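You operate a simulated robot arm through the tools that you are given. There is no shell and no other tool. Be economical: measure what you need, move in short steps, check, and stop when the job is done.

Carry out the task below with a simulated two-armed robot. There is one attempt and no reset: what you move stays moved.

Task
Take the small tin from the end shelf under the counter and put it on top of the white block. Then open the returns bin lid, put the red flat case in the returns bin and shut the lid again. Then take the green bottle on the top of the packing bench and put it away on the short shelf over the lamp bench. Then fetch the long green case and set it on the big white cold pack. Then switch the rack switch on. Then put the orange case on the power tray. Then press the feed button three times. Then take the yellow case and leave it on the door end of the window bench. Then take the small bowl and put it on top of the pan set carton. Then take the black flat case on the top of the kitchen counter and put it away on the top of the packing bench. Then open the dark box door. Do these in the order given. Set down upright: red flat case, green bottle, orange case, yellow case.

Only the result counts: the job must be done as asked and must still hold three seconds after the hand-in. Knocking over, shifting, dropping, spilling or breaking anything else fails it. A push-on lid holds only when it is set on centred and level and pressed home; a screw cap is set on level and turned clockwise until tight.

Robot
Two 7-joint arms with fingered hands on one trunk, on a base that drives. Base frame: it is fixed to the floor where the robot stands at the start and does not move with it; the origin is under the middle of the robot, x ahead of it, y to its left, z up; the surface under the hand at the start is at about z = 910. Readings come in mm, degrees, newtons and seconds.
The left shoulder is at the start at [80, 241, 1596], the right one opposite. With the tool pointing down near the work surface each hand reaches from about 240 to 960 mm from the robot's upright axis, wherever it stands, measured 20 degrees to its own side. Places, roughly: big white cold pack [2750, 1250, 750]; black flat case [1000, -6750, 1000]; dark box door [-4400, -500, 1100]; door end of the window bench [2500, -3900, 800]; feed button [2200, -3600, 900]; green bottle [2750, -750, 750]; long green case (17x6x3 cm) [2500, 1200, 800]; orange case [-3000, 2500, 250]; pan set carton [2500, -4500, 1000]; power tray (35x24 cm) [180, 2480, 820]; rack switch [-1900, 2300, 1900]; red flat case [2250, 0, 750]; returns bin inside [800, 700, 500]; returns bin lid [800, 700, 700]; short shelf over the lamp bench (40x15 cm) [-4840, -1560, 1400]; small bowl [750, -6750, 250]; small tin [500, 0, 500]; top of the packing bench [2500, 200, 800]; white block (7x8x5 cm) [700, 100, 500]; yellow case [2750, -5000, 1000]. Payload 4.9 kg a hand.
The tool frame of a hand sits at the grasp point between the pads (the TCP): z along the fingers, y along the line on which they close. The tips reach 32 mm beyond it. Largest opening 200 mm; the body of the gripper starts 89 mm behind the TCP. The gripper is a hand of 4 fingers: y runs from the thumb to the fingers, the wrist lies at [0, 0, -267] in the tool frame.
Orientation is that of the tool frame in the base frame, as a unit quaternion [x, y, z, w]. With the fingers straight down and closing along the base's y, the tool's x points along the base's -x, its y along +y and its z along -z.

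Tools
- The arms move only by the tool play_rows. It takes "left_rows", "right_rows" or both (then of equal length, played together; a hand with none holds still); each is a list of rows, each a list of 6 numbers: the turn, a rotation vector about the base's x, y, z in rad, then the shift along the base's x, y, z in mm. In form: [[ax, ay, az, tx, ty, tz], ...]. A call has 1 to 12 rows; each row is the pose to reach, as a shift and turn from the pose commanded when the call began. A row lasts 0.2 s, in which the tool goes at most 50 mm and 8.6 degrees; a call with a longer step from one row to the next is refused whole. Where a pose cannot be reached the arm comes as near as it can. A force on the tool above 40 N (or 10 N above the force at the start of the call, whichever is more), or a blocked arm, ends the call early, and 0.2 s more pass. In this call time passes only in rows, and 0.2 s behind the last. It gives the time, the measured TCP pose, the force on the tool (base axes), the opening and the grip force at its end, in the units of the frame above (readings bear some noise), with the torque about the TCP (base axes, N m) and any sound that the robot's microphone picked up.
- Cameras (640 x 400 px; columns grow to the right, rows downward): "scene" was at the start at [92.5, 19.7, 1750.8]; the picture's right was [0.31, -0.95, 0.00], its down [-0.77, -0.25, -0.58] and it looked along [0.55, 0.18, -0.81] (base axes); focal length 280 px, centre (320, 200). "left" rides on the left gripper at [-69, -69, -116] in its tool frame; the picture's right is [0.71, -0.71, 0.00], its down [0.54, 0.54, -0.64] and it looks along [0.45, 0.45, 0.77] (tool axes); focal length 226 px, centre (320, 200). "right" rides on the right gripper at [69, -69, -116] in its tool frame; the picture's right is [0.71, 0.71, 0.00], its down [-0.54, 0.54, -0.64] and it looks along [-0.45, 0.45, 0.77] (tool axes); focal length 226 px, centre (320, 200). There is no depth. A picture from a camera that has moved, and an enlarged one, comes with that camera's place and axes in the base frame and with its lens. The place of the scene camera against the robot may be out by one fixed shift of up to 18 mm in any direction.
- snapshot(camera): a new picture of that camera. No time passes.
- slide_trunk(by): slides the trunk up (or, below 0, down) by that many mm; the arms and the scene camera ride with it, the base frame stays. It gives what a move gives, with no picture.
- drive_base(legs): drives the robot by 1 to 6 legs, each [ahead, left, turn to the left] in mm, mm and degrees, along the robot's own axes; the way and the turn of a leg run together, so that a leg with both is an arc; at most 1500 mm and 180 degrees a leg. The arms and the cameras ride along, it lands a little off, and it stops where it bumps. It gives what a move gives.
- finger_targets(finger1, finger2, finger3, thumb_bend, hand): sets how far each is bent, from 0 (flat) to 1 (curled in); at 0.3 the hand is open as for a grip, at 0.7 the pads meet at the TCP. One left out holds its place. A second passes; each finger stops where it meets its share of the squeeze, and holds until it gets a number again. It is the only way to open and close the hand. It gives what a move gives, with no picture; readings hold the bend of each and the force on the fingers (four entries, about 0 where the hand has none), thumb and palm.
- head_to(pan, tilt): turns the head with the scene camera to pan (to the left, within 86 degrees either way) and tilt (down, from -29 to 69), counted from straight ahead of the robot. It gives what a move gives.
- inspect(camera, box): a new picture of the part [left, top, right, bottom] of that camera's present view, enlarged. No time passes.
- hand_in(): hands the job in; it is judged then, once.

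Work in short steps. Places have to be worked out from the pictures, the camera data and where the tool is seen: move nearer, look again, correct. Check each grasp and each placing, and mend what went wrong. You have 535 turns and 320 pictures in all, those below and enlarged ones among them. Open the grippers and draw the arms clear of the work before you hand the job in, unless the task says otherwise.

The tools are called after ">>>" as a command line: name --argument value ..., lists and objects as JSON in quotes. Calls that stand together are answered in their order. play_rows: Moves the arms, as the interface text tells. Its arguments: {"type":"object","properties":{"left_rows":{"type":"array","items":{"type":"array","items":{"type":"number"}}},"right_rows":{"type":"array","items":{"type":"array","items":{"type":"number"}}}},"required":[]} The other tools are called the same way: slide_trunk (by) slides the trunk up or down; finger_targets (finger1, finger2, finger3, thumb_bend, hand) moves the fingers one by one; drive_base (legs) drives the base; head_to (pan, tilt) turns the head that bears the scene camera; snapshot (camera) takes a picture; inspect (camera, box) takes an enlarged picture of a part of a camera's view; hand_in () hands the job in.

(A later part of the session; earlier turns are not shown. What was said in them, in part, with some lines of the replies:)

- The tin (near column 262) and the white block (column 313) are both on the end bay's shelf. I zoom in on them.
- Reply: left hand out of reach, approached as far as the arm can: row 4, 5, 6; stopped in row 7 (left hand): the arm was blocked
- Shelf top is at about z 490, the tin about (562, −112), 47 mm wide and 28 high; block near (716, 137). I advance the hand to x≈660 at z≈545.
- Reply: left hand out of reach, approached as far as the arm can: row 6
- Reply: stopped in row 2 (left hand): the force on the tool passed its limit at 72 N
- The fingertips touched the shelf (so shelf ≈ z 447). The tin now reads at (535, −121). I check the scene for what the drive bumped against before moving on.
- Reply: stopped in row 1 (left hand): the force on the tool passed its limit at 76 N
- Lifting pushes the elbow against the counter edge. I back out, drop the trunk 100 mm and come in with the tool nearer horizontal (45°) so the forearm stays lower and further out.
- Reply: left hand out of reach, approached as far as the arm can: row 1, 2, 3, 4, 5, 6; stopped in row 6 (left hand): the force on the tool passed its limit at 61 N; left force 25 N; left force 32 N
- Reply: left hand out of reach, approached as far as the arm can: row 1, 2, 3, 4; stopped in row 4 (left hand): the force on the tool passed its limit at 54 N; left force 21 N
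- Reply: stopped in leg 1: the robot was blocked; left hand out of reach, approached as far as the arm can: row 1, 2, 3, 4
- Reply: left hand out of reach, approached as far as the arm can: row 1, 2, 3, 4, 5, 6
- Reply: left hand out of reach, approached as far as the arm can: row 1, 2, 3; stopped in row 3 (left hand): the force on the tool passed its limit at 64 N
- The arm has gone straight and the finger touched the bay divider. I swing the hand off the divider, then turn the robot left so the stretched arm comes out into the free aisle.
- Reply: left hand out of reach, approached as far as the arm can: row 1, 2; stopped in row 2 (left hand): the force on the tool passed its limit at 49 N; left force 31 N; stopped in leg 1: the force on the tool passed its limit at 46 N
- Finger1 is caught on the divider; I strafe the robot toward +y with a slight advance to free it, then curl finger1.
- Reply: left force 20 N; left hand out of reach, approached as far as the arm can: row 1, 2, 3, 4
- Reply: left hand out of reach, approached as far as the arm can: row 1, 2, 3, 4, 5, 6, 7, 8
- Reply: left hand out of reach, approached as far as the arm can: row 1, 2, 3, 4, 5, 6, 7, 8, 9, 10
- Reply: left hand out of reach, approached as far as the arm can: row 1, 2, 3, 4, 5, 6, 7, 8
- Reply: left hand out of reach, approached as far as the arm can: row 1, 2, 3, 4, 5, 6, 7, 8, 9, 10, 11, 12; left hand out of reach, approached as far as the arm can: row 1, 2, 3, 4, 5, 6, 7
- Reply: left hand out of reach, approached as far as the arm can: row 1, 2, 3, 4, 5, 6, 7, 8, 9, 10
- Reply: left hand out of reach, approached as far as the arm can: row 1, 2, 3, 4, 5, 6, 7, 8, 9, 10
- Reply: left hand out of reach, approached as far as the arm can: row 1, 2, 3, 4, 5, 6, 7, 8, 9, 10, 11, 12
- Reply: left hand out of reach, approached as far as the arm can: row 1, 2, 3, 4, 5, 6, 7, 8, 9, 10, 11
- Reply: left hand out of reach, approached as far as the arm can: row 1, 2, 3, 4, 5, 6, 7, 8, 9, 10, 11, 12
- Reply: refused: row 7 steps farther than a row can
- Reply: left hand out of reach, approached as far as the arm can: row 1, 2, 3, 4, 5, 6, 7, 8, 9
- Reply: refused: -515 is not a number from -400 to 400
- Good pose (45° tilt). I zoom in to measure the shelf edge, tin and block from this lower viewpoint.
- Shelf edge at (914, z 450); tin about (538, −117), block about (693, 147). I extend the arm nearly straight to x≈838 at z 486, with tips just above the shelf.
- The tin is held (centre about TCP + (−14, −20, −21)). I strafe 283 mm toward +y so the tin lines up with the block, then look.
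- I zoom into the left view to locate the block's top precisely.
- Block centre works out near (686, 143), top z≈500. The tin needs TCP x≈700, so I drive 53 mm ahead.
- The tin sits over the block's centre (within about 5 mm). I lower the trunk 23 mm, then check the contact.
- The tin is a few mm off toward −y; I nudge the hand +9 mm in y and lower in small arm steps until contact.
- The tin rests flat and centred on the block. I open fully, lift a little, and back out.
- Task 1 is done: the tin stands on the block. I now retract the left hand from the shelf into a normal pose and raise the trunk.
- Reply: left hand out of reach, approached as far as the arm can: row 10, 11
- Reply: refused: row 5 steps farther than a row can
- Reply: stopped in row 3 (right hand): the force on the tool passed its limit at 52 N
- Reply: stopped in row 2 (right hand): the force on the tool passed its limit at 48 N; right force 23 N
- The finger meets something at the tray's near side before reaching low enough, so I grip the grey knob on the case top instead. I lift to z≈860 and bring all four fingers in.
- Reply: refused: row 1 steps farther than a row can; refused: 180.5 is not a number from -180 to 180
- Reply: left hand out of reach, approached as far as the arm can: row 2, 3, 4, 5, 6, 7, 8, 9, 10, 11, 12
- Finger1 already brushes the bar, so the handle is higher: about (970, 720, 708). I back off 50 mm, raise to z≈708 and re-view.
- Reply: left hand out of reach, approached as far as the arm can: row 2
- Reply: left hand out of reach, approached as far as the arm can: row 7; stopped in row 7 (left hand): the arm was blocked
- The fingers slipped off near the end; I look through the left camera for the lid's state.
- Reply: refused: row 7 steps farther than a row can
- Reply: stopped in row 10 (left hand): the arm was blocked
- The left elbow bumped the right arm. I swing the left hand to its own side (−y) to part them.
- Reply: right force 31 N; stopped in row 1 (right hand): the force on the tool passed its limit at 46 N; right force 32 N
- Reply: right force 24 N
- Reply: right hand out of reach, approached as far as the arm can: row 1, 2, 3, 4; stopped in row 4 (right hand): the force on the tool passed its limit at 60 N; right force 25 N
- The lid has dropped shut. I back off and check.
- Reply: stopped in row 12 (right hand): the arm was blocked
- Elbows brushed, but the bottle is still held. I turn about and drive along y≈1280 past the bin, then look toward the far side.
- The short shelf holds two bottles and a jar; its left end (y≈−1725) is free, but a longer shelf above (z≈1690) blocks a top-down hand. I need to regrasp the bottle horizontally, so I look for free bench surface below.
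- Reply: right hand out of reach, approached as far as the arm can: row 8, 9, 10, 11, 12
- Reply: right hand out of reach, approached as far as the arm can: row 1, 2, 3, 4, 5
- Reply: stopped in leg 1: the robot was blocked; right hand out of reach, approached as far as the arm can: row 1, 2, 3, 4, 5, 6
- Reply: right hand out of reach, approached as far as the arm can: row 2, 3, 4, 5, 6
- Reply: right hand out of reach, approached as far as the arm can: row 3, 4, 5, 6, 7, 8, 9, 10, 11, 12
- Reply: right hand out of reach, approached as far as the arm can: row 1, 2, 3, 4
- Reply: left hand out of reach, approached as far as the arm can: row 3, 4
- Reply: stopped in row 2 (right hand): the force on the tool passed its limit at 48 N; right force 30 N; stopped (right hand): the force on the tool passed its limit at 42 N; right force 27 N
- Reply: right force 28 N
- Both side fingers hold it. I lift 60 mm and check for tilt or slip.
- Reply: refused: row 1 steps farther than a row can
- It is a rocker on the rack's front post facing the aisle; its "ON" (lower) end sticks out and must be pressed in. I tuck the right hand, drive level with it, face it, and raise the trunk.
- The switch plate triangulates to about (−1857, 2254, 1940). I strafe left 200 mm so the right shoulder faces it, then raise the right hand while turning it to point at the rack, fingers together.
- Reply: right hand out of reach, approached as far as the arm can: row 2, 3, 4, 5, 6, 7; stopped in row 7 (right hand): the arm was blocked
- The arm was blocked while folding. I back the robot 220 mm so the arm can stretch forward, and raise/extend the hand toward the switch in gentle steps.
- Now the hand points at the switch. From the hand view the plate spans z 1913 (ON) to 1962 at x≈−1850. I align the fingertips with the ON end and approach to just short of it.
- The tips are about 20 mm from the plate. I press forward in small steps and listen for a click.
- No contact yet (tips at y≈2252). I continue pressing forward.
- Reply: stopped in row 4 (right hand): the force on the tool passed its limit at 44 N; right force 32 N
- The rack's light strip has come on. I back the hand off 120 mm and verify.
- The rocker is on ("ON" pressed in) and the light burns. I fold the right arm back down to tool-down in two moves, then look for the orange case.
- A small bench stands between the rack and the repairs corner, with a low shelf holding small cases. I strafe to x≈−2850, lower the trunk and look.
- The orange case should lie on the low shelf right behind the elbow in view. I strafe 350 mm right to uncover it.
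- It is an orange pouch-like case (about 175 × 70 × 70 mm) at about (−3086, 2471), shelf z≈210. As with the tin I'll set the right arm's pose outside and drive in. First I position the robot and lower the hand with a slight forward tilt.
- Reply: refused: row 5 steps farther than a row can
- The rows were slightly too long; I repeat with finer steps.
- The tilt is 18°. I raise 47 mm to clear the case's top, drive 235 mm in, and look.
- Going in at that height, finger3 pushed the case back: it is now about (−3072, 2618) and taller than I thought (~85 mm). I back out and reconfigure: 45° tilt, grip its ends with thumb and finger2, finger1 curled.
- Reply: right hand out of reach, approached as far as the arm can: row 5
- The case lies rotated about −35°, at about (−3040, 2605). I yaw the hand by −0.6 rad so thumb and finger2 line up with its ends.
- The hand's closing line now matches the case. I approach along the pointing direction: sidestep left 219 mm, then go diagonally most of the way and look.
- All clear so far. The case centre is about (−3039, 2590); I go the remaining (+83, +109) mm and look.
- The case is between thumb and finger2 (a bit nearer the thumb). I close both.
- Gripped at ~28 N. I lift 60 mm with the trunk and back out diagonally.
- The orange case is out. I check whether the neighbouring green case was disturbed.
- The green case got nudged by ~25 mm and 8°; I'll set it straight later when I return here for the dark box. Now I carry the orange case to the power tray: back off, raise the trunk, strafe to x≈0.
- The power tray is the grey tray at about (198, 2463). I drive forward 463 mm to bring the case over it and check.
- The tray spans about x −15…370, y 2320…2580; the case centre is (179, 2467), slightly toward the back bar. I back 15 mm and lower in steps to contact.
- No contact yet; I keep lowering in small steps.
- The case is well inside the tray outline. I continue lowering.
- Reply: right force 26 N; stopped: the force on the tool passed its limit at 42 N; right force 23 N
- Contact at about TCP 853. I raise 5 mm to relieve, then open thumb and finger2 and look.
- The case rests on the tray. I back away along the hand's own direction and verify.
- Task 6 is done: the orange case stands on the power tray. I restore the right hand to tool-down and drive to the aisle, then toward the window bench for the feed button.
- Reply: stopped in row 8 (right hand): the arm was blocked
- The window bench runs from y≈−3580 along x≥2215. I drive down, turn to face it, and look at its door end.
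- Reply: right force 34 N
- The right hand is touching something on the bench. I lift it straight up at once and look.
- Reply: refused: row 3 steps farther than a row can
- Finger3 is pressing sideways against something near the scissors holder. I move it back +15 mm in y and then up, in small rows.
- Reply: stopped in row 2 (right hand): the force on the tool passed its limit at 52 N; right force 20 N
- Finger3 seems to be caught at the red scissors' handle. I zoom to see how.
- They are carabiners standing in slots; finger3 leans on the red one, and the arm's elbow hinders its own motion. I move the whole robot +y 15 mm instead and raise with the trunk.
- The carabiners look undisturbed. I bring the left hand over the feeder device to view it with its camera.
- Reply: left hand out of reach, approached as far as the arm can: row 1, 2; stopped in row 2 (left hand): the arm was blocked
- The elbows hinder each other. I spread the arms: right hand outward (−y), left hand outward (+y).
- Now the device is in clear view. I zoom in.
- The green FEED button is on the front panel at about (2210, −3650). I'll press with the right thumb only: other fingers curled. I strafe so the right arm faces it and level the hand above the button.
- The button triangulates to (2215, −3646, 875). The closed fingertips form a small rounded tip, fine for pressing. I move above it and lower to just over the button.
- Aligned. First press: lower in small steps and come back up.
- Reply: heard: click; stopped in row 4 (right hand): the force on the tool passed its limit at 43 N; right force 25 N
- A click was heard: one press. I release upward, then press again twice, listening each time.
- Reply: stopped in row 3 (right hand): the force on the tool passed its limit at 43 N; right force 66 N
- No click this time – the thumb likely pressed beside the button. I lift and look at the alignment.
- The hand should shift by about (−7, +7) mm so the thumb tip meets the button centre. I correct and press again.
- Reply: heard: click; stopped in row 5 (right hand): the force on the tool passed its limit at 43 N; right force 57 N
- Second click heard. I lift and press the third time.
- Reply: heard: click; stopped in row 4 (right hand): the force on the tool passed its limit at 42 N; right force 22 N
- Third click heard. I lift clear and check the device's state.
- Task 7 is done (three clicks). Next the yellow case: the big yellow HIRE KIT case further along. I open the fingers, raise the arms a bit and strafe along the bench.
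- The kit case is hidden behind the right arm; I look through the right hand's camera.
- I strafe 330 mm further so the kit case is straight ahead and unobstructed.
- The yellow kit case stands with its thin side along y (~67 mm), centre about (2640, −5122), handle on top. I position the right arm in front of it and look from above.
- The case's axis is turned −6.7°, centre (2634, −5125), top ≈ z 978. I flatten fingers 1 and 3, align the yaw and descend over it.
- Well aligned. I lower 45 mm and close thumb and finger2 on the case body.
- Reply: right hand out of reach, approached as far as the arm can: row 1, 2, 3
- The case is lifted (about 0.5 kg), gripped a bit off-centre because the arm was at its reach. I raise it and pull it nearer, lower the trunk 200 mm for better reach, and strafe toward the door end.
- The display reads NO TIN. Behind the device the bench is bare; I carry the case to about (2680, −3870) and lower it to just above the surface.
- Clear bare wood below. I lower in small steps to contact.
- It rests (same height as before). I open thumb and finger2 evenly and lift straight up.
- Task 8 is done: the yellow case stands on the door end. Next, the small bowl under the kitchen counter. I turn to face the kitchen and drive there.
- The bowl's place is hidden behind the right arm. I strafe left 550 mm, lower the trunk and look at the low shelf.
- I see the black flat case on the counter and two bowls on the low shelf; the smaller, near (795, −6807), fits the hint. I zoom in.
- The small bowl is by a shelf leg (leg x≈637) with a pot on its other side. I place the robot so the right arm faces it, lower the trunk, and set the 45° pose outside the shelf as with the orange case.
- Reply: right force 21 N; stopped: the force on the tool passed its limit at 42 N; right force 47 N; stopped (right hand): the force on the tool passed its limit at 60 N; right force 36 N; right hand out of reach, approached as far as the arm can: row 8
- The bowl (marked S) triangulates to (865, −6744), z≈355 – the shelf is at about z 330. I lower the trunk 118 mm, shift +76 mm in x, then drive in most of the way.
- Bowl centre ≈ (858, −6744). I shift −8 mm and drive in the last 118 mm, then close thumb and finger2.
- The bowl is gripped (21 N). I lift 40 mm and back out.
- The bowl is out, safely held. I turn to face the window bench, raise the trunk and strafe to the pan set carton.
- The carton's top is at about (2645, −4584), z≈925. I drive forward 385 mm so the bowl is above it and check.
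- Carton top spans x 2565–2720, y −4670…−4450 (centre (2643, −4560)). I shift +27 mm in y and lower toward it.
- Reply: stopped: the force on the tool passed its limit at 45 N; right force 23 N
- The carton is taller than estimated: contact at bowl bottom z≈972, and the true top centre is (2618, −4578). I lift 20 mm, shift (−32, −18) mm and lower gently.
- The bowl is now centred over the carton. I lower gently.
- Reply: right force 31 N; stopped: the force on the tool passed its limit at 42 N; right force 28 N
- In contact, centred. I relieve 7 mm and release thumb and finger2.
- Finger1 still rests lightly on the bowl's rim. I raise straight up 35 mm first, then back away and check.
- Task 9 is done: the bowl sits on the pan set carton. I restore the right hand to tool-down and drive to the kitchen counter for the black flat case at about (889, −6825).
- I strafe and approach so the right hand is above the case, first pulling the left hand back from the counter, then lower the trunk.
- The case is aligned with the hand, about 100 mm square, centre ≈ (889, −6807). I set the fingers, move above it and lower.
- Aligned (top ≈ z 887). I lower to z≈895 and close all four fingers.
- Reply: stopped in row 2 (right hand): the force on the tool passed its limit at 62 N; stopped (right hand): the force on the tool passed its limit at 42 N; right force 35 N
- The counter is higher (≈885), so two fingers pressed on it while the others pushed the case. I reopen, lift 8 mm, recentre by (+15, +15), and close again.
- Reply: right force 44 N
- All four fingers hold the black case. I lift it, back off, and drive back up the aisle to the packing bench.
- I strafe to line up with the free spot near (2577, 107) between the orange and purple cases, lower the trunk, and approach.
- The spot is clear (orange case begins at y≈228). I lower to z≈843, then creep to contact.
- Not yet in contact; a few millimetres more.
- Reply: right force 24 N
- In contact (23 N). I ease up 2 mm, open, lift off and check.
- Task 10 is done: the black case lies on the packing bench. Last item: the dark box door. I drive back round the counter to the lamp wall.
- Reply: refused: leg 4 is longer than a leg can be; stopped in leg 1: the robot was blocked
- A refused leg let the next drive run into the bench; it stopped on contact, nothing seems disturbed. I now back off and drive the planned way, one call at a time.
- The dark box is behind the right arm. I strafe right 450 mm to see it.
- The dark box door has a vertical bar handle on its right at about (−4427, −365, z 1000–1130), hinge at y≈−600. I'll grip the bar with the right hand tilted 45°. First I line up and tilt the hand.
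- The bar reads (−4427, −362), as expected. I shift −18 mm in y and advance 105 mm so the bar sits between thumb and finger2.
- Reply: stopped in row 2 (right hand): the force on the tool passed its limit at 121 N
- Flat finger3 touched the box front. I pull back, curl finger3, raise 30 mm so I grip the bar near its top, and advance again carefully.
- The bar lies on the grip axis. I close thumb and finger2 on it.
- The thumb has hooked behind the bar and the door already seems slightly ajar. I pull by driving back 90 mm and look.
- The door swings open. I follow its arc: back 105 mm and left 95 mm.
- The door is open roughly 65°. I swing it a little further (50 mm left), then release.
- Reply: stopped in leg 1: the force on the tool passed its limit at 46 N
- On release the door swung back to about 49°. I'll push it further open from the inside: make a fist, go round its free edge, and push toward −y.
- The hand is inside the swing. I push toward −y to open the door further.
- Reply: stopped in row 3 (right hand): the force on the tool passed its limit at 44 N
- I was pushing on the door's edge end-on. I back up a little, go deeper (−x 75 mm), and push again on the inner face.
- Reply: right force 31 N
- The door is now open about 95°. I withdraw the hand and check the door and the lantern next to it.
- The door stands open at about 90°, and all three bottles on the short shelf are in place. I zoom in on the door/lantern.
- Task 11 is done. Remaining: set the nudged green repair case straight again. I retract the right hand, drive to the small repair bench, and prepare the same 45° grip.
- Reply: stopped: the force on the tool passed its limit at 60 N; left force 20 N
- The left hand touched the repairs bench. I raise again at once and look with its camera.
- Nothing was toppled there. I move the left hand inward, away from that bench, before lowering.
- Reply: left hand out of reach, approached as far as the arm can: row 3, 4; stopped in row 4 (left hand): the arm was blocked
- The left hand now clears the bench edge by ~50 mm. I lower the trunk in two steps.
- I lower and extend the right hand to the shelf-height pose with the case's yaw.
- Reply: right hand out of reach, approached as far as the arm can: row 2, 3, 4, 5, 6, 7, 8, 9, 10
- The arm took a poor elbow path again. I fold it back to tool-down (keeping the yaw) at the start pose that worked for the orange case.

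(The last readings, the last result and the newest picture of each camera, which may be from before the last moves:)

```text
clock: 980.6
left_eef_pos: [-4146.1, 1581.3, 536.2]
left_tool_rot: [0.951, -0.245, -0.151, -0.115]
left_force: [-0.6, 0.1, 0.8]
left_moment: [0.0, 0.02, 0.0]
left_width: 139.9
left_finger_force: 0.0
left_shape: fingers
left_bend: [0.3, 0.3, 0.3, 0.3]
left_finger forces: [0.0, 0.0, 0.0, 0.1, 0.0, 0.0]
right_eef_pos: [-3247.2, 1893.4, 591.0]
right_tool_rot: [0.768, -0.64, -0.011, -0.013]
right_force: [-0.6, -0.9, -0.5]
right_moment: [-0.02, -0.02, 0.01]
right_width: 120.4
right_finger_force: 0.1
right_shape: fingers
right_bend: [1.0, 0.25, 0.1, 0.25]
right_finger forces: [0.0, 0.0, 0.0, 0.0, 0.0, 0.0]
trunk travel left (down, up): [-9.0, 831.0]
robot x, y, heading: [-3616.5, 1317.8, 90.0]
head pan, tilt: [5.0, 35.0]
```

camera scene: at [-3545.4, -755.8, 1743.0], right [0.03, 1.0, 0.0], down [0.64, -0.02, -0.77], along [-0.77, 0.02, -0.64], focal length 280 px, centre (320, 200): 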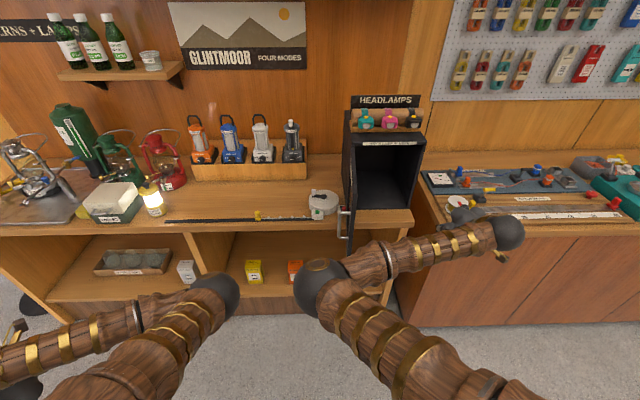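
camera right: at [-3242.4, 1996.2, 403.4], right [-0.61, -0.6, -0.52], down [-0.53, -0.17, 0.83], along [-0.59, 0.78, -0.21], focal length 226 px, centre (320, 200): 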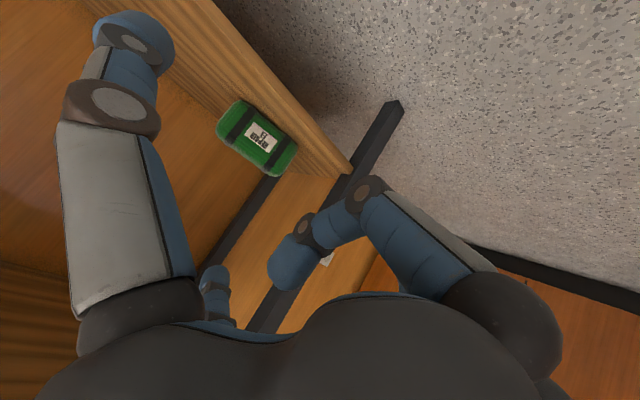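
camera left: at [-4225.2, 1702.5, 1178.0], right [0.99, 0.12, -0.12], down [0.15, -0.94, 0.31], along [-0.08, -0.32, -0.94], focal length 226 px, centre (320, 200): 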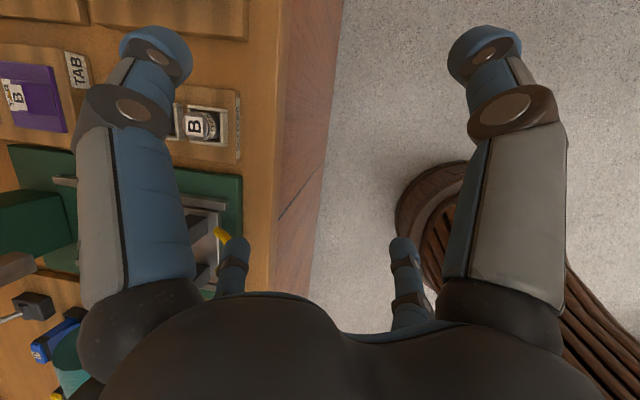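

Now I follow the same low-first path that worked: lower and extend with a small tilt.

>>> play_rows --right_rows '[[0.0, 0, 0, -10, 12, -38], [0.04, 0.006, 0, -22, 26, -76], [0.08, 0.012, 0, -36, 42, -113], [0.12, 0.018, 0, -52, 60, -148], [0.16, 0.024, 0, -68, 80, -183], [0.2, 0.03, 0, -84, 102, -216], [0.24, 0.036, 0, -100, 126, -249], [0.257, 0.038, 0, -116, 154, -278], [0.257, 0.038, 0, -130, 186, -303], [0.257, 0.038, 0, -140, 216, -315], [0.257, 0.038, 0, -148, 235, -318]]'

>>> play_rows --right_rows '[[0.1, 0.015, 0, 0, 10, 0], [0.2, 0.03, 0, 0, 20, 0], [0.3, 0.045, 0, 0, 30, 0], [0.4, 0.06, 0, 0, 40, 0], [0.47, 0.07, 0, 0, 50, 0]]'

>>> snapshot --camera "right"

```text
clock: 983.0
left_eef_pos: [-4147.3, 1581.2, 536.6]
left_tool_rot: [0.95, -0.246, -0.151, -0.115]
left_force: [0.7, 0.4, -0.3]
left_moment: [0.01, 0.03, 0.03]
left_width: 140.3
left_finger_force: 0.1
left_shape: fingers
left_bend: [0.3, 0.3, 0.3, 0.3]
left_finger forces: [0.0, 0.0, 0.1, 0.0, 0.1, 0.0]
right_eef_pos: [-3394.5, 2127.4, 273.9]
right_tool_rot: [0.76, -0.634, -0.107, -0.099]
right_force: [-0.6, 0.0, 0.3]
right_moment: [-0.02, 0.0, 0.0]
right_width: 119.9
right_finger_force: 0.1
right_shape: fingers
right_bend: [1.0, 0.25, 0.1, 0.25]
right_finger forces: [0.1, 0.0, 0.0, 0.0, 0.0, 0.0]
trunk travel left (down, up): [-9.0, 831.0]
robot x, y, heading: [-3616.1, 1316.2, 89.8]
head pan, tilt: [5.0, 35.0]
```

```text
clock: 984.2
left_eef_pos: [-4147.2, 1581.3, 537.4]
left_tool_rot: [0.951, -0.245, -0.151, -0.116]
left_force: [-0.3, 0.3, 0.3]
left_moment: [0.01, 0.01, 0.01]
left_width: 140.1
left_finger_force: 0.1
left_shape: fingers
left_bend: [0.3, 0.3, 0.3, 0.3]
left_finger forces: [0.0, 0.0, 0.0, 0.0, 0.0, 0.0]
right_eef_pos: [-3393.7, 2171.6, 272.6]
right_tool_rot: [0.716, -0.598, -0.267, -0.241]
right_force: [-0.6, 0.0, -0.3]
right_moment: [-0.04, -0.04, -0.02]
right_width: 120.1
right_finger_force: 0.0
right_shape: fingers
right_bend: [1.0, 0.25, 0.1, 0.25]
right_finger forces: [0.1, 0.0, 0.1, 0.0, 0.0, 0.1]
right hand out of reach, approached as far as the arm can: row 5
trunk travel left (down, up): [-9.0, 831.0]
robot x, y, heading: [-3615.2, 1320.0, 89.8]
head pan, tilt: [5.0, 35.0]
```

```text
38 pictures are left
camera right: at [-3305.7, 2057.3, 314.7], right [-0.6, -0.63, -0.49], down [-0.55, -0.12, 0.82], along [-0.58, 0.76, -0.28], focal length 226 px, centre (320, 200)
```

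right: 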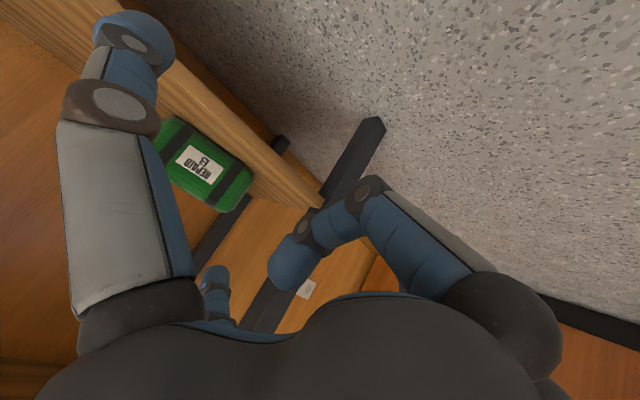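

Good pose. The green case is centred near (−3380, 2497). I drive in 200 mm first and check clearances.

>>> drive_base --legs '[[200, -14, 0]]'

>>> snapshot --camera "right"

```text
clock: 985.8
left_eef_pos: [-4134.5, 1780.1, 535.2]
left_tool_rot: [0.951, -0.245, -0.151, -0.115]
left_force: [-0.2, -0.2, 0.7]
left_moment: [0.01, 0.05, 0.04]
left_width: 140.2
left_finger_force: 0.0
left_shape: fingers
left_bend: [0.3, 0.3, 0.3, 0.3]
left_finger forces: [0.0, 0.0, 0.0, 0.1, 0.0, 0.0]
right_eef_pos: [-3382.2, 2371.7, 271.0]
right_tool_rot: [0.717, -0.597, -0.267, -0.24]
right_force: [-0.2, 0.7, 0.1]
right_moment: [0.05, -0.01, -0.01]
right_width: 120.0
right_finger_force: 0.0
right_shape: fingers
right_bend: [1.0, 0.25, 0.1, 0.25]
right_finger forces: [0.0, 0.1, 0.1, 0.0, 0.0, 0.0]
trunk travel left (down, up): [-9.0, 831.0]
robot x, y, heading: [-3599.9, 1517.3, 90.1]
head pan, tilt: [5.0, 35.0]
```

```text
37 pictures are left
camera right: at [-3292.3, 2256.7, 314.0], right [-0.59, -0.64, -0.49], down [-0.55, -0.12, 0.83], along [-0.58, 0.76, -0.28], focal length 226 px, centre (320, 200)
```

right: 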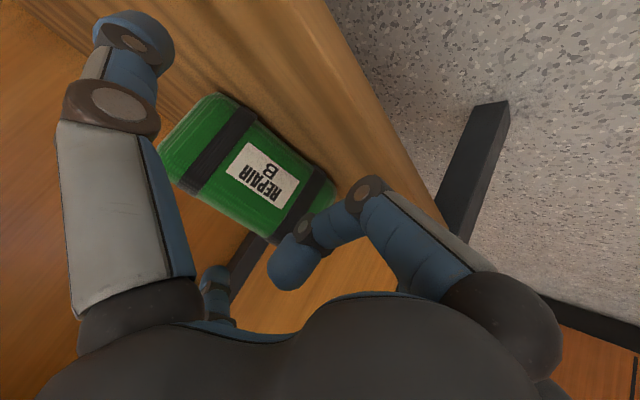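

Aligned. I go in the last 106 mm and close thumb and finger2.

>>> drive_base --legs '[[106, -6, 0]]'

>>> finger_targets --hand "right" --finger2 0.5 --thumb_bend 0.5

>>> snapshot --camera "right"

```text
clock: 987.0
left_eef_pos: [-4126.7, 1886.1, 536.3]
left_tool_rot: [0.951, -0.246, -0.151, -0.115]
left_force: [-0.7, 0.5, -0.4]
left_moment: [-0.03, -0.03, -0.02]
left_width: 139.9
left_finger_force: 0.1
left_shape: fingers
left_bend: [0.3, 0.3, 0.3, 0.3]
left_finger forces: [0.0, 0.0, 0.1, 0.0, 0.1, 0.0]
right_eef_pos: [-3375.2, 2477.3, 272.5]
right_tool_rot: [0.717, -0.598, -0.265, -0.241]
right_force: [-0.2, -0.9, 0.9]
right_moment: [0.06, 0.01, -0.01]
right_width: 120.7
right_finger_force: 0.4
right_shape: fingers
right_bend: [1.0, 0.25, 0.1, 0.25]
right_finger forces: [1.1, 0.0, 0.1, 0.0, 0.0, 0.0]
trunk travel left (down, up): [-9.0, 831.0]
robot x, y, heading: [-3593.1, 1622.1, 89.7]
head pan, tilt: [5.0, 35.0]
```

```text
clock: 988.0
left_eef_pos: [-4126.4, 1886.3, 536.6]
left_tool_rot: [0.95, -0.246, -0.151, -0.116]
left_force: [-0.4, 0.3, -0.2]
left_moment: [0.0, 0.0, 0.0]
left_width: 139.8
left_finger_force: 0.0
left_shape: fingers
left_bend: [0.3, 0.3, 0.3, 0.3]
left_finger forces: [0.0, 0.1, 0.0, 0.0, 0.0, 0.0]
right_eef_pos: [-3374.9, 2476.2, 272.1]
right_tool_rot: [0.717, -0.598, -0.266, -0.241]
right_force: [1.3, -1.4, 1.7]
right_moment: [0.1, -0.27, -0.13]
right_width: 98.8
right_finger_force: 20.9
right_shape: fingers
right_bend: [1.0, 0.35, 0.1, 0.43]
right_finger forces: [0.1, 20.3, 0.0, 0.0, 21.7, 0.0]
trunk travel left (down, up): [-9.0, 831.0]
robot x, y, heading: [-3597.4, 1622.5, 89.8]
head pan, tilt: [5.0, 35.0]
```

```text
36 pictures are left
camera right: at [-3285.4, 2361.7, 314.8], right [-0.6, -0.63, -0.49], down [-0.55, -0.12, 0.82], along [-0.58, 0.76, -0.28], focal length 226 px, centre (320, 200)
```

right: 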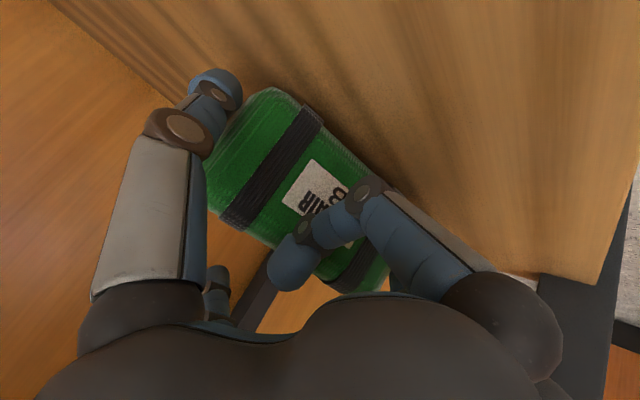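

The case is gripped. I lift it 8 mm, move (−11, −16) mm while turning −0.155 rad to its original place, and set it down.

>>> slide_trunk --by 9

>>> play_rows --right_rows '[[0, 0, -0.05, -4, -5, 0], [0, 0, -0.1, -8, -11, 0], [0, 0, -0.155, -11, -16, 0]]'

>>> slide_trunk --by -9

```text
clock: 988.6
left_eef_pos: [-4127.3, 1885.6, 544.9]
left_tool_rot: [0.95, -0.246, -0.151, -0.116]
left_force: [-0.3, -0.8, 0.0]
left_moment: [-0.03, 0.01, -0.01]
left_width: 140.0
left_finger_force: 0.0
left_shape: fingers
left_bend: [0.3, 0.3, 0.3, 0.3]
left_finger forces: [0.1, 0.0, 0.0, 0.0, 0.0, 0.0]
right_eef_pos: [-3375.8, 2476.3, 281.2]
right_tool_rot: [0.717, -0.598, -0.266, -0.24]
right_force: [0.1, 0.2, -2.4]
right_moment: [-0.06, -0.02, 0.01]
right_width: 98.7
right_finger_force: 21.2
right_shape: fingers
right_bend: [1.0, 0.35, 0.1, 0.43]
right_finger forces: [0.0, 21.0, 0.1, 0.1, 21.0, 0.0]
trunk travel left (down, up): [-18.0, 822.0]
robot x, y, heading: [-3597.8, 1622.9, 89.9]
head pan, tilt: [5.0, 35.0]
```

```text
clock: 989.4
left_eef_pos: [-4126.1, 1885.9, 545.3]
left_tool_rot: [0.95, -0.245, -0.152, -0.116]
left_force: [0.3, 0.6, 0.9]
left_moment: [-0.01, 0.01, 0.03]
left_width: 140.0
left_finger_force: 0.1
left_shape: fingers
left_bend: [0.3, 0.3, 0.3, 0.3]
left_finger forces: [0.0, 0.1, 0.0, 0.1, 0.0, 0.0]
right_eef_pos: [-3408.8, 2467.6, 283.3]
right_tool_rot: [0.681, -0.641, -0.244, -0.257]
right_force: [-2.3, 0.9, -3.0]
right_moment: [-0.08, -0.06, -0.06]
right_width: 97.7
right_finger_force: 20.9
right_shape: fingers
right_bend: [1.0, 0.34, 0.1, 0.44]
right_finger forces: [0.0, 21.0, 0.0, 0.0, 20.9, 0.0]
right hand out of reach, approached as far as the arm can: row 1, 2, 3
trunk travel left (down, up): [-18.0, 822.0]
robot x, y, heading: [-3595.0, 1622.4, 89.7]
head pan, tilt: [5.0, 35.0]
```

```text
clock: 990.0
left_eef_pos: [-4126.5, 1886.6, 536.6]
left_tool_rot: [0.951, -0.245, -0.151, -0.116]
left_force: [0.0, 0.6, -0.1]
left_moment: [0.03, -0.03, 0.04]
left_width: 140.1
left_finger_force: 0.1
left_shape: fingers
left_bend: [0.3, 0.3, 0.3, 0.3]
left_finger forces: [0.1, 0.0, 0.1, 0.0, 0.1, 0.0]
right_eef_pos: [-3408.7, 2467.3, 273.1]
right_tool_rot: [0.682, -0.641, -0.244, -0.254]
right_force: [0.3, 0.3, -0.5]
right_moment: [0.03, -0.11, -0.01]
right_width: 97.6
right_finger_force: 20.5
right_shape: fingers
right_bend: [1.0, 0.34, 0.1, 0.44]
right_finger forces: [0.1, 21.2, 0.0, 0.0, 20.9, 0.1]
trunk travel left (down, up): [-9.0, 831.0]
robot x, y, heading: [-3591.6, 1620.2, 89.8]
head pan, tilt: [5.0, 35.0]
```

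It ended ~23 mm too far in −x because of the arm's limit. I lift again, correct with the base, and set down.

>>> slide_trunk --by 9

>>> drive_base --legs '[[-8, -23, 0]]'

>>> slide_trunk --by -9

>>> snapshot --camera "right"

```text
clock: 990.5
left_eef_pos: [-4126.4, 1885.9, 545.3]
left_tool_rot: [0.951, -0.246, -0.151, -0.115]
left_force: [-0.5, -0.6, -0.1]
left_moment: [-0.02, -0.01, -0.02]
left_width: 140.3
left_finger_force: 0.0
left_shape: fingers
left_bend: [0.3, 0.3, 0.3, 0.3]
left_finger forces: [0.1, 0.1, 0.0, 0.0, 0.1, 0.0]
right_eef_pos: [-3408.6, 2466.4, 281.2]
right_tool_rot: [0.681, -0.642, -0.243, -0.255]
right_force: [0.2, 0.1, -1.8]
right_moment: [-0.04, -0.01, -0.01]
right_width: 97.6
right_finger_force: 20.8
right_shape: fingers
right_bend: [1.0, 0.34, 0.1, 0.44]
right_finger forces: [0.1, 20.9, 0.1, 0.0, 20.9, 0.1]
trunk travel left (down, up): [-18.0, 822.0]
robot x, y, heading: [-3595.9, 1622.1, 89.6]
head pan, tilt: [5.0, 35.0]
```

```text
clock: 991.4
left_eef_pos: [-4103.0, 1878.0, 547.0]
left_tool_rot: [0.95, -0.246, -0.152, -0.116]
left_force: [0.1, -0.8, 0.8]
left_moment: [-0.03, 0.03, 0.03]
left_width: 139.8
left_finger_force: 0.1
left_shape: fingers
left_bend: [0.3, 0.3, 0.3, 0.3]
left_finger forces: [0.0, 0.0, 0.0, 0.0, 0.0, 0.0]
right_eef_pos: [-3386.0, 2458.9, 283.1]
right_tool_rot: [0.681, -0.642, -0.244, -0.254]
right_force: [1.0, 0.0, -2.1]
right_moment: [-0.04, -0.01, 0.03]
right_width: 97.8
right_finger_force: 21.2
right_shape: fingers
right_bend: [1.0, 0.34, 0.1, 0.44]
right_finger forces: [0.1, 21.0, 0.0, 0.0, 21.0, 0.0]
trunk travel left (down, up): [-18.0, 822.0]
robot x, y, heading: [-3570.2, 1611.9, 89.8]
head pan, tilt: [5.0, 35.0]
```

```text
clock: 991.9
left_eef_pos: [-4105.0, 1878.0, 536.7]
left_tool_rot: [0.951, -0.244, -0.151, -0.115]
left_force: [0.4, 0.1, 0.5]
left_moment: [0.01, 0.01, 0.01]
left_width: 139.9
left_finger_force: 0.0
left_shape: fingers
left_bend: [0.3, 0.3, 0.3, 0.3]
left_finger forces: [0.0, 0.0, 0.0, 0.0, 0.0, 0.0]
right_eef_pos: [-3386.2, 2459.1, 273.8]
right_tool_rot: [0.682, -0.641, -0.243, -0.255]
right_force: [-0.1, 0.1, -0.4]
right_moment: [0.05, -0.11, -0.04]
right_width: 97.8
right_finger_force: 20.9
right_shape: fingers
right_bend: [1.0, 0.34, 0.1, 0.44]
right_finger forces: [0.1, 21.0, 0.0, 0.0, 21.0, 0.0]
trunk travel left (down, up): [-9.0, 831.0]
robot x, y, heading: [-3567.2, 1614.0, 89.7]
head pan, tilt: [5.0, 35.0]
```

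```text
35 pictures are left
camera right: at [-3311.8, 2334.8, 318.0], right [-0.66, -0.56, -0.49], down [-0.57, -0.04, 0.82], along [-0.48, 0.82, -0.29], focal length 226 px, centre (320, 200)
```

right: 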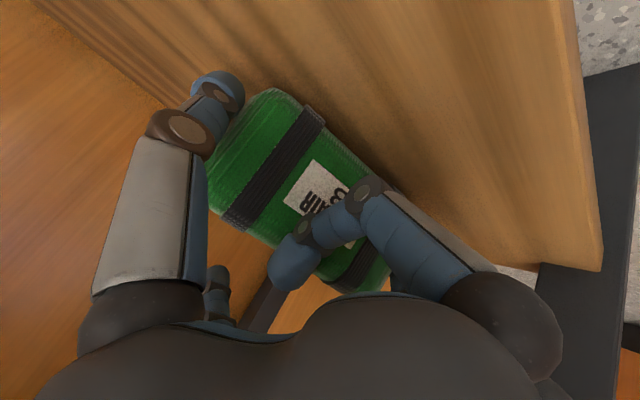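

Position as wanted. I release and back straight out, then check.

>>> finger_targets --hand "right" --finger2 0.24 --thumb_bend 0.32

>>> drive_base --legs '[[-330, 0, 0]]'

>>> head_to --pan -5 --tilt 30

>>> inspect --camera "scene" --box '[240, 150, 580, 340]'

```text
clock: 992.9
left_eef_pos: [-4104.9, 1876.9, 536.4]
left_tool_rot: [0.951, -0.246, -0.15, -0.115]
left_force: [-0.5, 0.5, -0.4]
left_moment: [0.02, 0.01, -0.01]
left_width: 140.3
left_finger_force: 0.0
left_shape: fingers
left_bend: [0.3, 0.3, 0.3, 0.3]
left_finger forces: [0.0, 0.0, 0.1, 0.0, 0.0, 0.0]
right_eef_pos: [-3386.3, 2458.4, 273.4]
right_tool_rot: [0.681, -0.641, -0.243, -0.255]
right_force: [-0.4, -1.0, 0.1]
right_moment: [0.04, -0.01, 0.01]
right_width: 112.7
right_finger_force: 0.5
right_shape: fingers
right_bend: [1.0, 0.24, 0.1, 0.32]
right_finger forces: [0.5, 0.0, 0.0, 0.1, 0.1, 0.0]
trunk travel left (down, up): [-9.0, 831.0]
robot x, y, heading: [-3569.8, 1612.4, 90.1]
head pan, tilt: [5.0, 35.0]
```

```text
clock: 995.1
left_eef_pos: [-4103.9, 1546.1, 534.8]
left_tool_rot: [0.95, -0.246, -0.151, -0.117]
left_force: [0.2, 1.0, 0.2]
left_moment: [0.01, 0.01, -0.01]
left_width: 140.3
left_finger_force: 0.0
left_shape: fingers
left_bend: [0.3, 0.3, 0.3, 0.3]
left_finger forces: [0.0, 0.0, 0.1, 0.0, 0.0, 0.1]
right_eef_pos: [-3385.5, 2127.3, 274.2]
right_tool_rot: [0.681, -0.642, -0.243, -0.256]
right_force: [0.3, 0.1, 0.7]
right_moment: [-0.04, -0.03, -0.01]
right_width: 112.4
right_finger_force: 0.0
right_shape: fingers
right_bend: [1.0, 0.24, 0.1, 0.32]
right_finger forces: [0.0, 0.0, 0.1, 0.1, 0.0, 0.1]
trunk travel left (down, up): [-9.0, 831.0]
robot x, y, heading: [-3571.4, 1282.9, 89.8]
head pan, tilt: [5.0, 35.0]
```

```text
clock: 995.9
left_eef_pos: [-4105.0, 1546.9, 535.7]
left_tool_rot: [0.95, -0.246, -0.151, -0.116]
left_force: [-0.2, 0.0, 0.2]
left_moment: [0.01, 0.02, 0.0]
left_width: 140.0
left_finger_force: 0.2
left_shape: fingers
left_bend: [0.3, 0.3, 0.3, 0.3]
left_finger forces: [0.1, 0.0, 0.0, 0.0, 0.0, 0.0]
right_eef_pos: [-3385.9, 2125.5, 273.5]
right_tool_rot: [0.681, -0.642, -0.243, -0.255]
right_force: [-0.1, -0.3, 0.3]
right_moment: [-0.02, -0.04, 0.01]
right_width: 112.3
right_finger_force: 0.0
right_shape: fingers
right_bend: [1.0, 0.24, 0.1, 0.32]
right_finger forces: [0.1, 0.0, 0.0, 0.0, 0.1, 0.0]
trunk travel left (down, up): [-9.0, 831.0]
robot x, y, heading: [-3567.8, 1282.3, 89.7]
head pan, tilt: [-5.0, 30.0]
```

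```text
1.88 times, centred on (410, 245) of scene
camera zoom: at [-3571.0, 1399.6, 1291.4], right [1.0, -0.09, 0.0], down [-0.04, -0.5, -0.87], along [0.08, 0.86, -0.5], focal length 528 px, centre (151, 115)
```

zoom: 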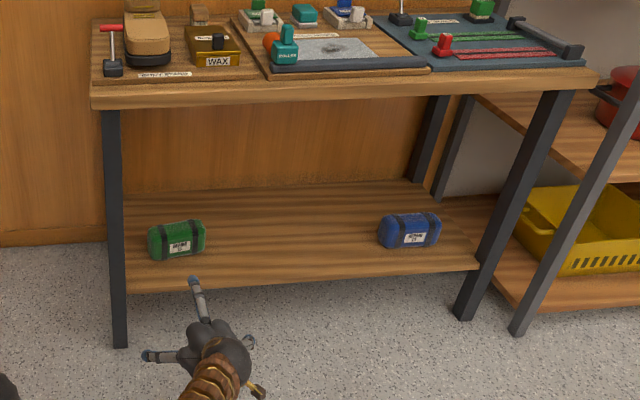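

I zoom further to judge the green case's alignment.

>>> inspect --camera "scene" --box '[300, 240, 380, 300]'

```text
6.67 times, centred on (340, 270) of scene
camera zoom: at [-3571.0, 1399.6, 1291.4], right [1.0, -0.09, 0.0], down [-0.04, -0.5, -0.87], along [0.08, 0.86, -0.5], focal length 1869 px, centre (187, -267)
```

zoom: 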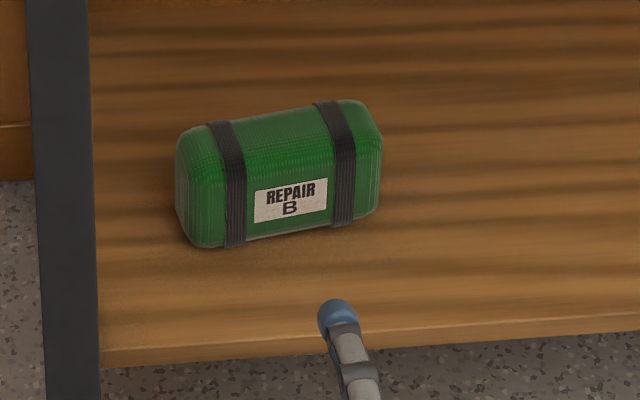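

The case still sits ~20 mm too deep (my approach had pushed it). The arm pose is still right, so I go in once more – stopping short of touching it – grip, lift, pull back 21 mm, and release.

>>> finger_targets --hand "right" --finger2 0.22 --thumb_bend 0.22

>>> drive_base --legs '[[337, 4, 0]]'

>>> finger_targets --hand "right" --finger2 0.5 --thumb_bend 0.5

>>> snapshot --camera "right"

```text
clock: 996.9
left_eef_pos: [-4104.6, 1546.8, 536.0]
left_tool_rot: [0.95, -0.247, -0.15, -0.116]
left_force: [0.1, 0.2, 0.5]
left_moment: [0.02, 0.02, -0.01]
left_width: 139.9
left_finger_force: 0.2
left_shape: fingers
left_bend: [0.3, 0.3, 0.3, 0.3]
left_finger forces: [0.0, 0.1, 0.0, 0.0, 0.1, 0.1]
right_eef_pos: [-3385.3, 2126.4, 273.8]
right_tool_rot: [0.68, -0.642, -0.244, -0.256]
right_force: [0.0, -0.2, -0.1]
right_moment: [-0.02, 0.0, -0.01]
right_width: 123.4
right_finger_force: 0.1
right_shape: fingers
right_bend: [1.0, 0.22, 0.1, 0.22]
right_finger forces: [0.0, 0.1, 0.0, 0.1, 0.0, 0.0]
trunk travel left (down, up): [-9.0, 831.0]
robot x, y, heading: [-3571.3, 1278.7, 89.6]
head pan, tilt: [-5.0, 30.0]
```

```text
clock: 999.1
left_eef_pos: [-4106.4, 1886.2, 535.9]
left_tool_rot: [0.95, -0.248, -0.15, -0.115]
left_force: [-0.4, 0.3, 0.3]
left_moment: [0.0, -0.01, 0.0]
left_width: 140.0
left_finger_force: 0.0
left_shape: fingers
left_bend: [0.3, 0.3, 0.3, 0.3]
left_finger forces: [0.0, 0.1, 0.0, 0.0, 0.0, 0.1]
right_eef_pos: [-3384.4, 2462.8, 272.7]
right_tool_rot: [0.68, -0.643, -0.243, -0.256]
right_force: [0.5, -1.3, 0.0]
right_moment: [0.01, 0.01, -0.03]
right_width: 123.0
right_finger_force: 0.4
right_shape: fingers
right_bend: [1.0, 0.22, 0.1, 0.22]
right_finger forces: [0.6, 0.1, 0.0, 0.0, 0.0, 0.0]
trunk travel left (down, up): [-9.0, 831.0]
robot x, y, heading: [-3576.4, 1617.8, 89.5]
head pan, tilt: [-5.0, 30.0]
```

```text
clock: 1000.1
left_eef_pos: [-4105.7, 1884.4, 536.3]
left_tool_rot: [0.95, -0.248, -0.15, -0.115]
left_force: [-0.3, -0.2, -0.3]
left_moment: [-0.03, 0.03, -0.02]
left_width: 140.0
left_finger_force: 0.1
left_shape: fingers
left_bend: [0.3, 0.3, 0.3, 0.3]
left_finger forces: [0.0, 0.1, 0.1, 0.0, 0.0, 0.1]
right_eef_pos: [-3383.4, 2461.6, 273.5]
right_tool_rot: [0.679, -0.643, -0.243, -0.256]
right_force: [1.8, 0.1, 1.9]
right_moment: [0.14, -0.31, -0.14]
right_width: 98.3
right_finger_force: 17.6
right_shape: fingers
right_bend: [1.0, 0.35, 0.1, 0.44]
right_finger forces: [0.0, 17.8, 0.1, 0.1, 18.1, 0.0]
trunk travel left (down, up): [-9.0, 831.0]
robot x, y, heading: [-3574.4, 1622.0, 89.5]
head pan, tilt: [-5.0, 30.0]
```

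```text
32 pictures are left
camera right: at [-3310.8, 2337.7, 318.1], right [-0.67, -0.56, -0.49], down [-0.57, -0.04, 0.82], along [-0.48, 0.83, -0.29], focal length 226 px, centre (320, 200)
```

right: 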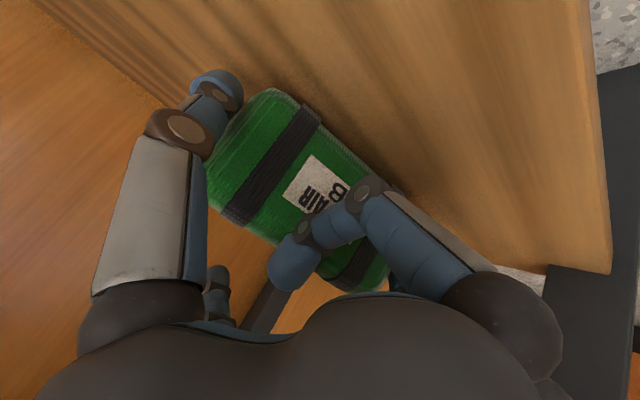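

Contact shows the case about 10–20 mm too deep. I lift 9 mm, pull back 15 mm, lower and release.

>>> slide_trunk --by 10

>>> drive_base --legs '[[-15, 0, -3]]'

>>> slide_trunk --by -10

```text
clock: 1000.6
left_eef_pos: [-4106.1, 1884.8, 546.6]
left_tool_rot: [0.95, -0.248, -0.151, -0.116]
left_force: [0.0, -0.5, -0.9]
left_moment: [-0.01, -0.04, 0.04]
left_width: 140.3
left_finger_force: 0.0
left_shape: fingers
left_bend: [0.3, 0.3, 0.3, 0.3]
left_finger forces: [0.1, 0.0, 0.0, 0.0, 0.0, 0.0]
right_eef_pos: [-3383.9, 2461.7, 283.1]
right_tool_rot: [0.68, -0.643, -0.243, -0.256]
right_force: [0.2, 0.6, -2.1]
right_moment: [-0.06, -0.03, -0.01]
right_width: 98.1
right_finger_force: 17.7
right_shape: fingers
right_bend: [1.0, 0.35, 0.1, 0.44]
right_finger forces: [0.0, 18.8, 0.0, 0.0, 17.1, 0.0]
trunk travel left (down, up): [-19.0, 821.0]
robot x, y, heading: [-3571.6, 1619.9, 89.8]
head pan, tilt: [-5.0, 30.0]
```

```text
clock: 1001.5
left_eef_pos: [-4091.5, 1897.9, 546.5]
left_tool_rot: [0.943, -0.273, -0.148, -0.12]
left_force: [0.0, -0.6, -0.4]
left_moment: [0.0, 0.0, -0.03]
left_width: 140.2
left_finger_force: 0.0
left_shape: fingers
left_bend: [0.3, 0.3, 0.3, 0.3]
left_finger forces: [0.0, 0.0, 0.1, 0.1, 0.0, 0.0]
right_eef_pos: [-3341.3, 2435.0, 284.1]
right_tool_rot: [0.662, -0.661, -0.237, -0.262]
right_force: [0.2, -0.9, -2.2]
right_moment: [-0.05, 0.0, 0.02]
right_width: 97.8
right_finger_force: 17.8
right_shape: fingers
right_bend: [1.0, 0.35, 0.1, 0.44]
right_finger forces: [0.0, 18.8, 0.0, 0.0, 17.0, 0.0]
trunk travel left (down, up): [-19.0, 821.0]
robot x, y, heading: [-3575.4, 1602.7, 86.7]
head pan, tilt: [-5.0, 30.0]
```

```text
clock: 1002.0
left_eef_pos: [-4090.9, 1898.0, 535.5]
left_tool_rot: [0.943, -0.273, -0.147, -0.119]
left_force: [-1.0, 0.5, 0.2]
left_moment: [-0.01, 0.02, -0.02]
left_width: 140.3
left_finger_force: 0.0
left_shape: fingers
left_bend: [0.3, 0.3, 0.3, 0.3]
left_finger forces: [0.1, 0.0, 0.1, 0.0, 0.0, 0.1]
right_eef_pos: [-3341.1, 2436.0, 272.5]
right_tool_rot: [0.662, -0.661, -0.236, -0.262]
right_force: [1.0, -1.0, 2.1]
right_moment: [0.12, -0.24, -0.05]
right_width: 98.0
right_finger_force: 17.8
right_shape: fingers
right_bend: [1.0, 0.35, 0.1, 0.44]
right_finger forces: [0.0, 18.8, 0.0, 0.0, 17.5, 0.0]
trunk travel left (down, up): [-9.0, 831.0]
robot x, y, heading: [-3575.9, 1604.1, 86.7]
head pan, tilt: [-5.0, 30.0]
```

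The added turn shifted it sideways by 43 mm. I lift and correct with the base: left 43 mm, forward 10 mm.

>>> slide_trunk --by 10

>>> drive_base --legs '[[10, 43, 0]]'

>>> slide_trunk --by -10

```text
clock: 1002.6
left_eef_pos: [-4090.6, 1898.3, 546.7]
left_tool_rot: [0.943, -0.274, -0.147, -0.119]
left_force: [0.3, -0.4, -0.2]
left_moment: [-0.05, -0.01, 0.0]
left_width: 140.3
left_finger_force: 0.0
left_shape: fingers
left_bend: [0.3, 0.3, 0.3, 0.3]
left_finger forces: [0.0, 0.0, 0.0, 0.1, 0.0, 0.1]
right_eef_pos: [-3340.7, 2436.2, 281.7]
right_tool_rot: [0.663, -0.66, -0.236, -0.262]
right_force: [0.5, -0.2, -2.3]
right_moment: [0.0, 0.01, 0.02]
right_width: 97.8
right_finger_force: 17.9
right_shape: fingers
right_bend: [1.0, 0.35, 0.1, 0.44]
right_finger forces: [0.1, 18.4, 0.0, 0.0, 17.0, 0.1]
trunk travel left (down, up): [-19.0, 821.0]
robot x, y, heading: [-3574.3, 1601.3, 87.0]
head pan, tilt: [-5.0, 30.0]
```

```text
clock: 1003.5
left_eef_pos: [-4133.0, 1910.3, 544.8]
left_tool_rot: [0.943, -0.272, -0.146, -0.12]
left_force: [0.7, -0.7, 0.4]
left_moment: [0.02, -0.06, -0.04]
left_width: 140.3
left_finger_force: 0.0
left_shape: fingers
left_bend: [0.3, 0.3, 0.3, 0.3]
left_finger forces: [0.1, 0.1, 0.0, 0.0, 0.0, 0.1]
right_eef_pos: [-3382.0, 2449.4, 283.4]
right_tool_rot: [0.663, -0.661, -0.235, -0.262]
right_force: [0.6, 0.3, -1.8]
right_moment: [-0.04, -0.04, -0.02]
right_width: 97.9
right_finger_force: 17.4
right_shape: fingers
right_bend: [1.0, 0.35, 0.1, 0.44]
right_finger forces: [0.0, 18.6, 0.1, 0.0, 17.2, 0.1]
trunk travel left (down, up): [-19.0, 821.0]
robot x, y, heading: [-3618.2, 1618.1, 86.5]
head pan, tilt: [-5.0, 30.0]
```

```text
clock: 1004.1
left_eef_pos: [-4133.0, 1911.0, 536.2]
left_tool_rot: [0.943, -0.273, -0.149, -0.119]
left_force: [-0.3, -0.4, 0.1]
left_moment: [-0.02, 0.02, 0.0]
left_width: 140.1
left_finger_force: 0.0
left_shape: fingers
left_bend: [0.3, 0.3, 0.3, 0.3]
left_finger forces: [0.0, 0.0, 0.0, 0.1, 0.0, 0.1]
right_eef_pos: [-3381.4, 2449.1, 273.7]
right_tool_rot: [0.662, -0.661, -0.236, -0.263]
right_force: [0.7, -0.9, 1.4]
right_moment: [0.13, -0.24, -0.02]
right_width: 98.2
right_finger_force: 18.4
right_shape: fingers
right_bend: [1.0, 0.35, 0.1, 0.44]
right_finger forces: [0.0, 18.5, 0.1, 0.0, 17.9, 0.0]
trunk travel left (down, up): [-9.0, 831.0]
robot x, y, heading: [-3615.8, 1616.0, 86.8]
head pan, tilt: [-5.0, 30.0]
```

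The case is now about at (−3392, 2473). I release and back out along the hand direction.

>>> finger_targets --hand "right" --finger2 0.22 --thumb_bend 0.22

>>> drive_base --legs '[[-330, 0, 0]]'

>>> inspect --camera "scene" --box '[300, 150, 600, 330]'

```text
clock: 1005.1
left_eef_pos: [-4134.5, 1910.8, 535.7]
left_tool_rot: [0.943, -0.272, -0.148, -0.119]
left_force: [0.0, -0.3, 0.7]
left_moment: [0.0, 0.0, 0.03]
left_width: 140.1
left_finger_force: 0.0
left_shape: fingers
left_bend: [0.3, 0.3, 0.3, 0.3]
left_finger forces: [0.1, 0.0, 0.0, 0.0, 0.0, 0.0]
right_eef_pos: [-3382.0, 2448.7, 273.3]
right_tool_rot: [0.663, -0.661, -0.236, -0.262]
right_force: [0.0, -1.4, 0.2]
right_moment: [0.0, 0.01, -0.02]
right_width: 123.2
right_finger_force: 0.3
right_shape: fingers
right_bend: [1.0, 0.22, 0.1, 0.22]
right_finger forces: [0.5, 0.1, 0.1, 0.0, 0.0, 0.0]
trunk travel left (down, up): [-9.0, 831.0]
robot x, y, heading: [-3615.8, 1616.4, 86.1]
head pan, tilt: [-5.0, 30.0]
```

```text
clock: 1007.3
left_eef_pos: [-4154.0, 1578.3, 536.7]
left_tool_rot: [0.943, -0.272, -0.148, -0.119]
left_force: [0.2, 0.3, 0.1]
left_moment: [0.02, 0.01, -0.02]
left_width: 140.2
left_finger_force: 0.1
left_shape: fingers
left_bend: [0.3, 0.3, 0.3, 0.3]
left_finger forces: [0.0, 0.0, 0.0, 0.1, 0.0, 0.0]
right_eef_pos: [-3402.7, 2119.5, 274.3]
right_tool_rot: [0.664, -0.66, -0.236, -0.262]
right_force: [-0.2, -0.6, 0.5]
right_moment: [-0.01, 0.0, 0.0]
right_width: 123.2
right_finger_force: 0.1
right_shape: fingers
right_bend: [1.0, 0.22, 0.1, 0.22]
right_finger forces: [0.0, 0.0, 0.1, 0.0, 0.1, 0.1]
trunk travel left (down, up): [-9.0, 831.0]
robot x, y, heading: [-3637.1, 1286.3, 86.4]
head pan, tilt: [-5.0, 30.0]
```

```text
2.13 times, centred on (450, 240) of scene
camera zoom: at [-3628.6, 1401.1, 1291.5], right [0.99, -0.14, 0.0], down [-0.07, -0.49, -0.87], along [0.13, 0.86, -0.5], focal length 598 px, centre (43, 115)
```

zoom: 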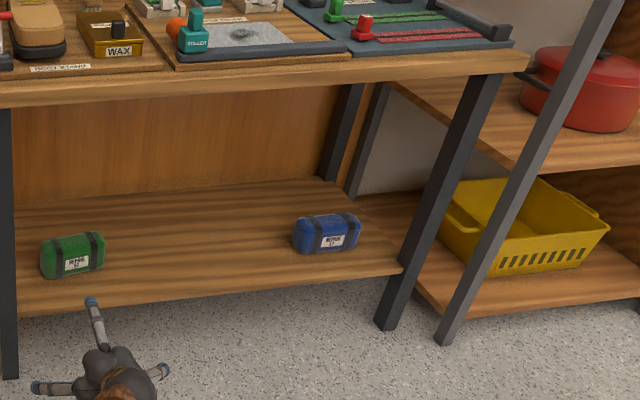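

The green case is back in line with its neighbour. I open both hands, draw the arm clear, and finish.

>>> finger_targets --hand "right" --finger1 0.3 --finger2 0.3 --finger3 0.3 --thumb_bend 0.3

>>> drive_base --legs '[[-70, 0, 0]]'

>>> slide_trunk --by 150

```text
clock: 1008.3
left_eef_pos: [-4153.4, 1580.2, 536.5]
left_tool_rot: [0.944, -0.272, -0.147, -0.119]
left_force: [0.3, 0.8, -0.4]
left_moment: [0.02, -0.02, 0.01]
left_width: 140.2
left_finger_force: 0.1
left_shape: fingers
left_bend: [0.3, 0.3, 0.3, 0.3]
left_finger forces: [0.0, 0.0, 0.1, 0.1, 0.0, 0.1]
right_eef_pos: [-3403.6, 2119.1, 272.7]
right_tool_rot: [0.662, -0.661, -0.236, -0.263]
right_force: [-0.6, -0.3, -0.1]
right_moment: [-0.03, -0.01, -0.02]
right_width: 139.9
right_finger_force: 0.0
right_shape: fingers
right_bend: [0.3, 0.3, 0.3, 0.3]
right_finger forces: [0.1, 0.0, 0.0, 0.1, 0.0, 0.0]
trunk travel left (down, up): [-9.0, 831.0]
robot x, y, heading: [-3634.0, 1282.1, 86.8]
head pan, tilt: [-5.0, 30.0]
```

```text
clock: 1009.3
left_eef_pos: [-4158.1, 1508.4, 536.7]
left_tool_rot: [0.943, -0.272, -0.148, -0.121]
left_force: [0.0, -0.4, 0.0]
left_moment: [0.01, 0.0, -0.01]
left_width: 140.1
left_finger_force: 0.1
left_shape: fingers
left_bend: [0.3, 0.3, 0.3, 0.3]
left_finger forces: [0.0, 0.0, 0.0, 0.0, 0.0, 0.0]
right_eef_pos: [-3408.3, 2048.4, 274.7]
right_tool_rot: [0.664, -0.659, -0.237, -0.262]
right_force: [0.0, -0.1, 1.1]
right_moment: [-0.01, 0.0, -0.02]
right_width: 140.1
right_finger_force: 0.1
right_shape: fingers
right_bend: [0.3, 0.3, 0.3, 0.3]
right_finger forces: [0.0, 0.0, 0.0, 0.0, 0.0, 0.1]
trunk travel left (down, up): [-9.0, 831.0]
robot x, y, heading: [-3638.7, 1217.1, 86.7]
head pan, tilt: [-5.0, 30.0]
```

```text
clock: 1011.0
left_eef_pos: [-4157.2, 1509.9, 685.1]
left_tool_rot: [0.943, -0.272, -0.148, -0.119]
left_force: [-0.1, 0.5, -0.3]
left_moment: [-0.03, 0.0, -0.02]
left_width: 139.9
left_finger_force: 0.1
left_shape: fingers
left_bend: [0.3, 0.3, 0.3, 0.3]
left_finger forces: [0.0, 0.0, 0.0, 0.0, 0.1, 0.0]
right_eef_pos: [-3406.3, 2049.8, 422.9]
right_tool_rot: [0.664, -0.66, -0.237, -0.262]
right_force: [0.1, 0.0, 0.4]
right_moment: [0.02, 0.01, -0.02]
right_width: 140.3
right_finger_force: 0.1
right_shape: fingers
right_bend: [0.3, 0.3, 0.3, 0.3]
right_finger forces: [0.1, 0.1, 0.0, 0.0, 0.1, 0.0]
trunk travel left (down, up): [-159.0, 681.0]
robot x, y, heading: [-3643.8, 1213.0, 86.4]
head pan, tilt: [-5.0, 30.0]
```

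All eleven items are done, both hands are open and empty, and the arms are clear. I hand the job in.

>>> hand_in

```text
The job is handed in.
```

I did all eleven tasks in the order given and handed the job in. The red flat case, green bottle, orange case and yellow case each stand upright where asked. No judged result came back.

A few things may count against it:

- **Green repair case:** my hand knocked the green "REPAIR B" case about 25 mm out of place while I was taking the orange case. I picked it up and set it back near its original spot, but it may still be turned by 4–5°.
- **Feed button:** I counted three clicks as the three presses. One extra push in between landed beside the button without a click.
- **Knocks along the way:** a finger leaned on the red carabiner by the feeder. The right hand hit the kitchen counter edge and the front of the dark box, and the left hand came down on the repairs bench. The base also bumped the packing bench. In the pictures I took afterwards nothing looked moved, but I did not check every spot closely.
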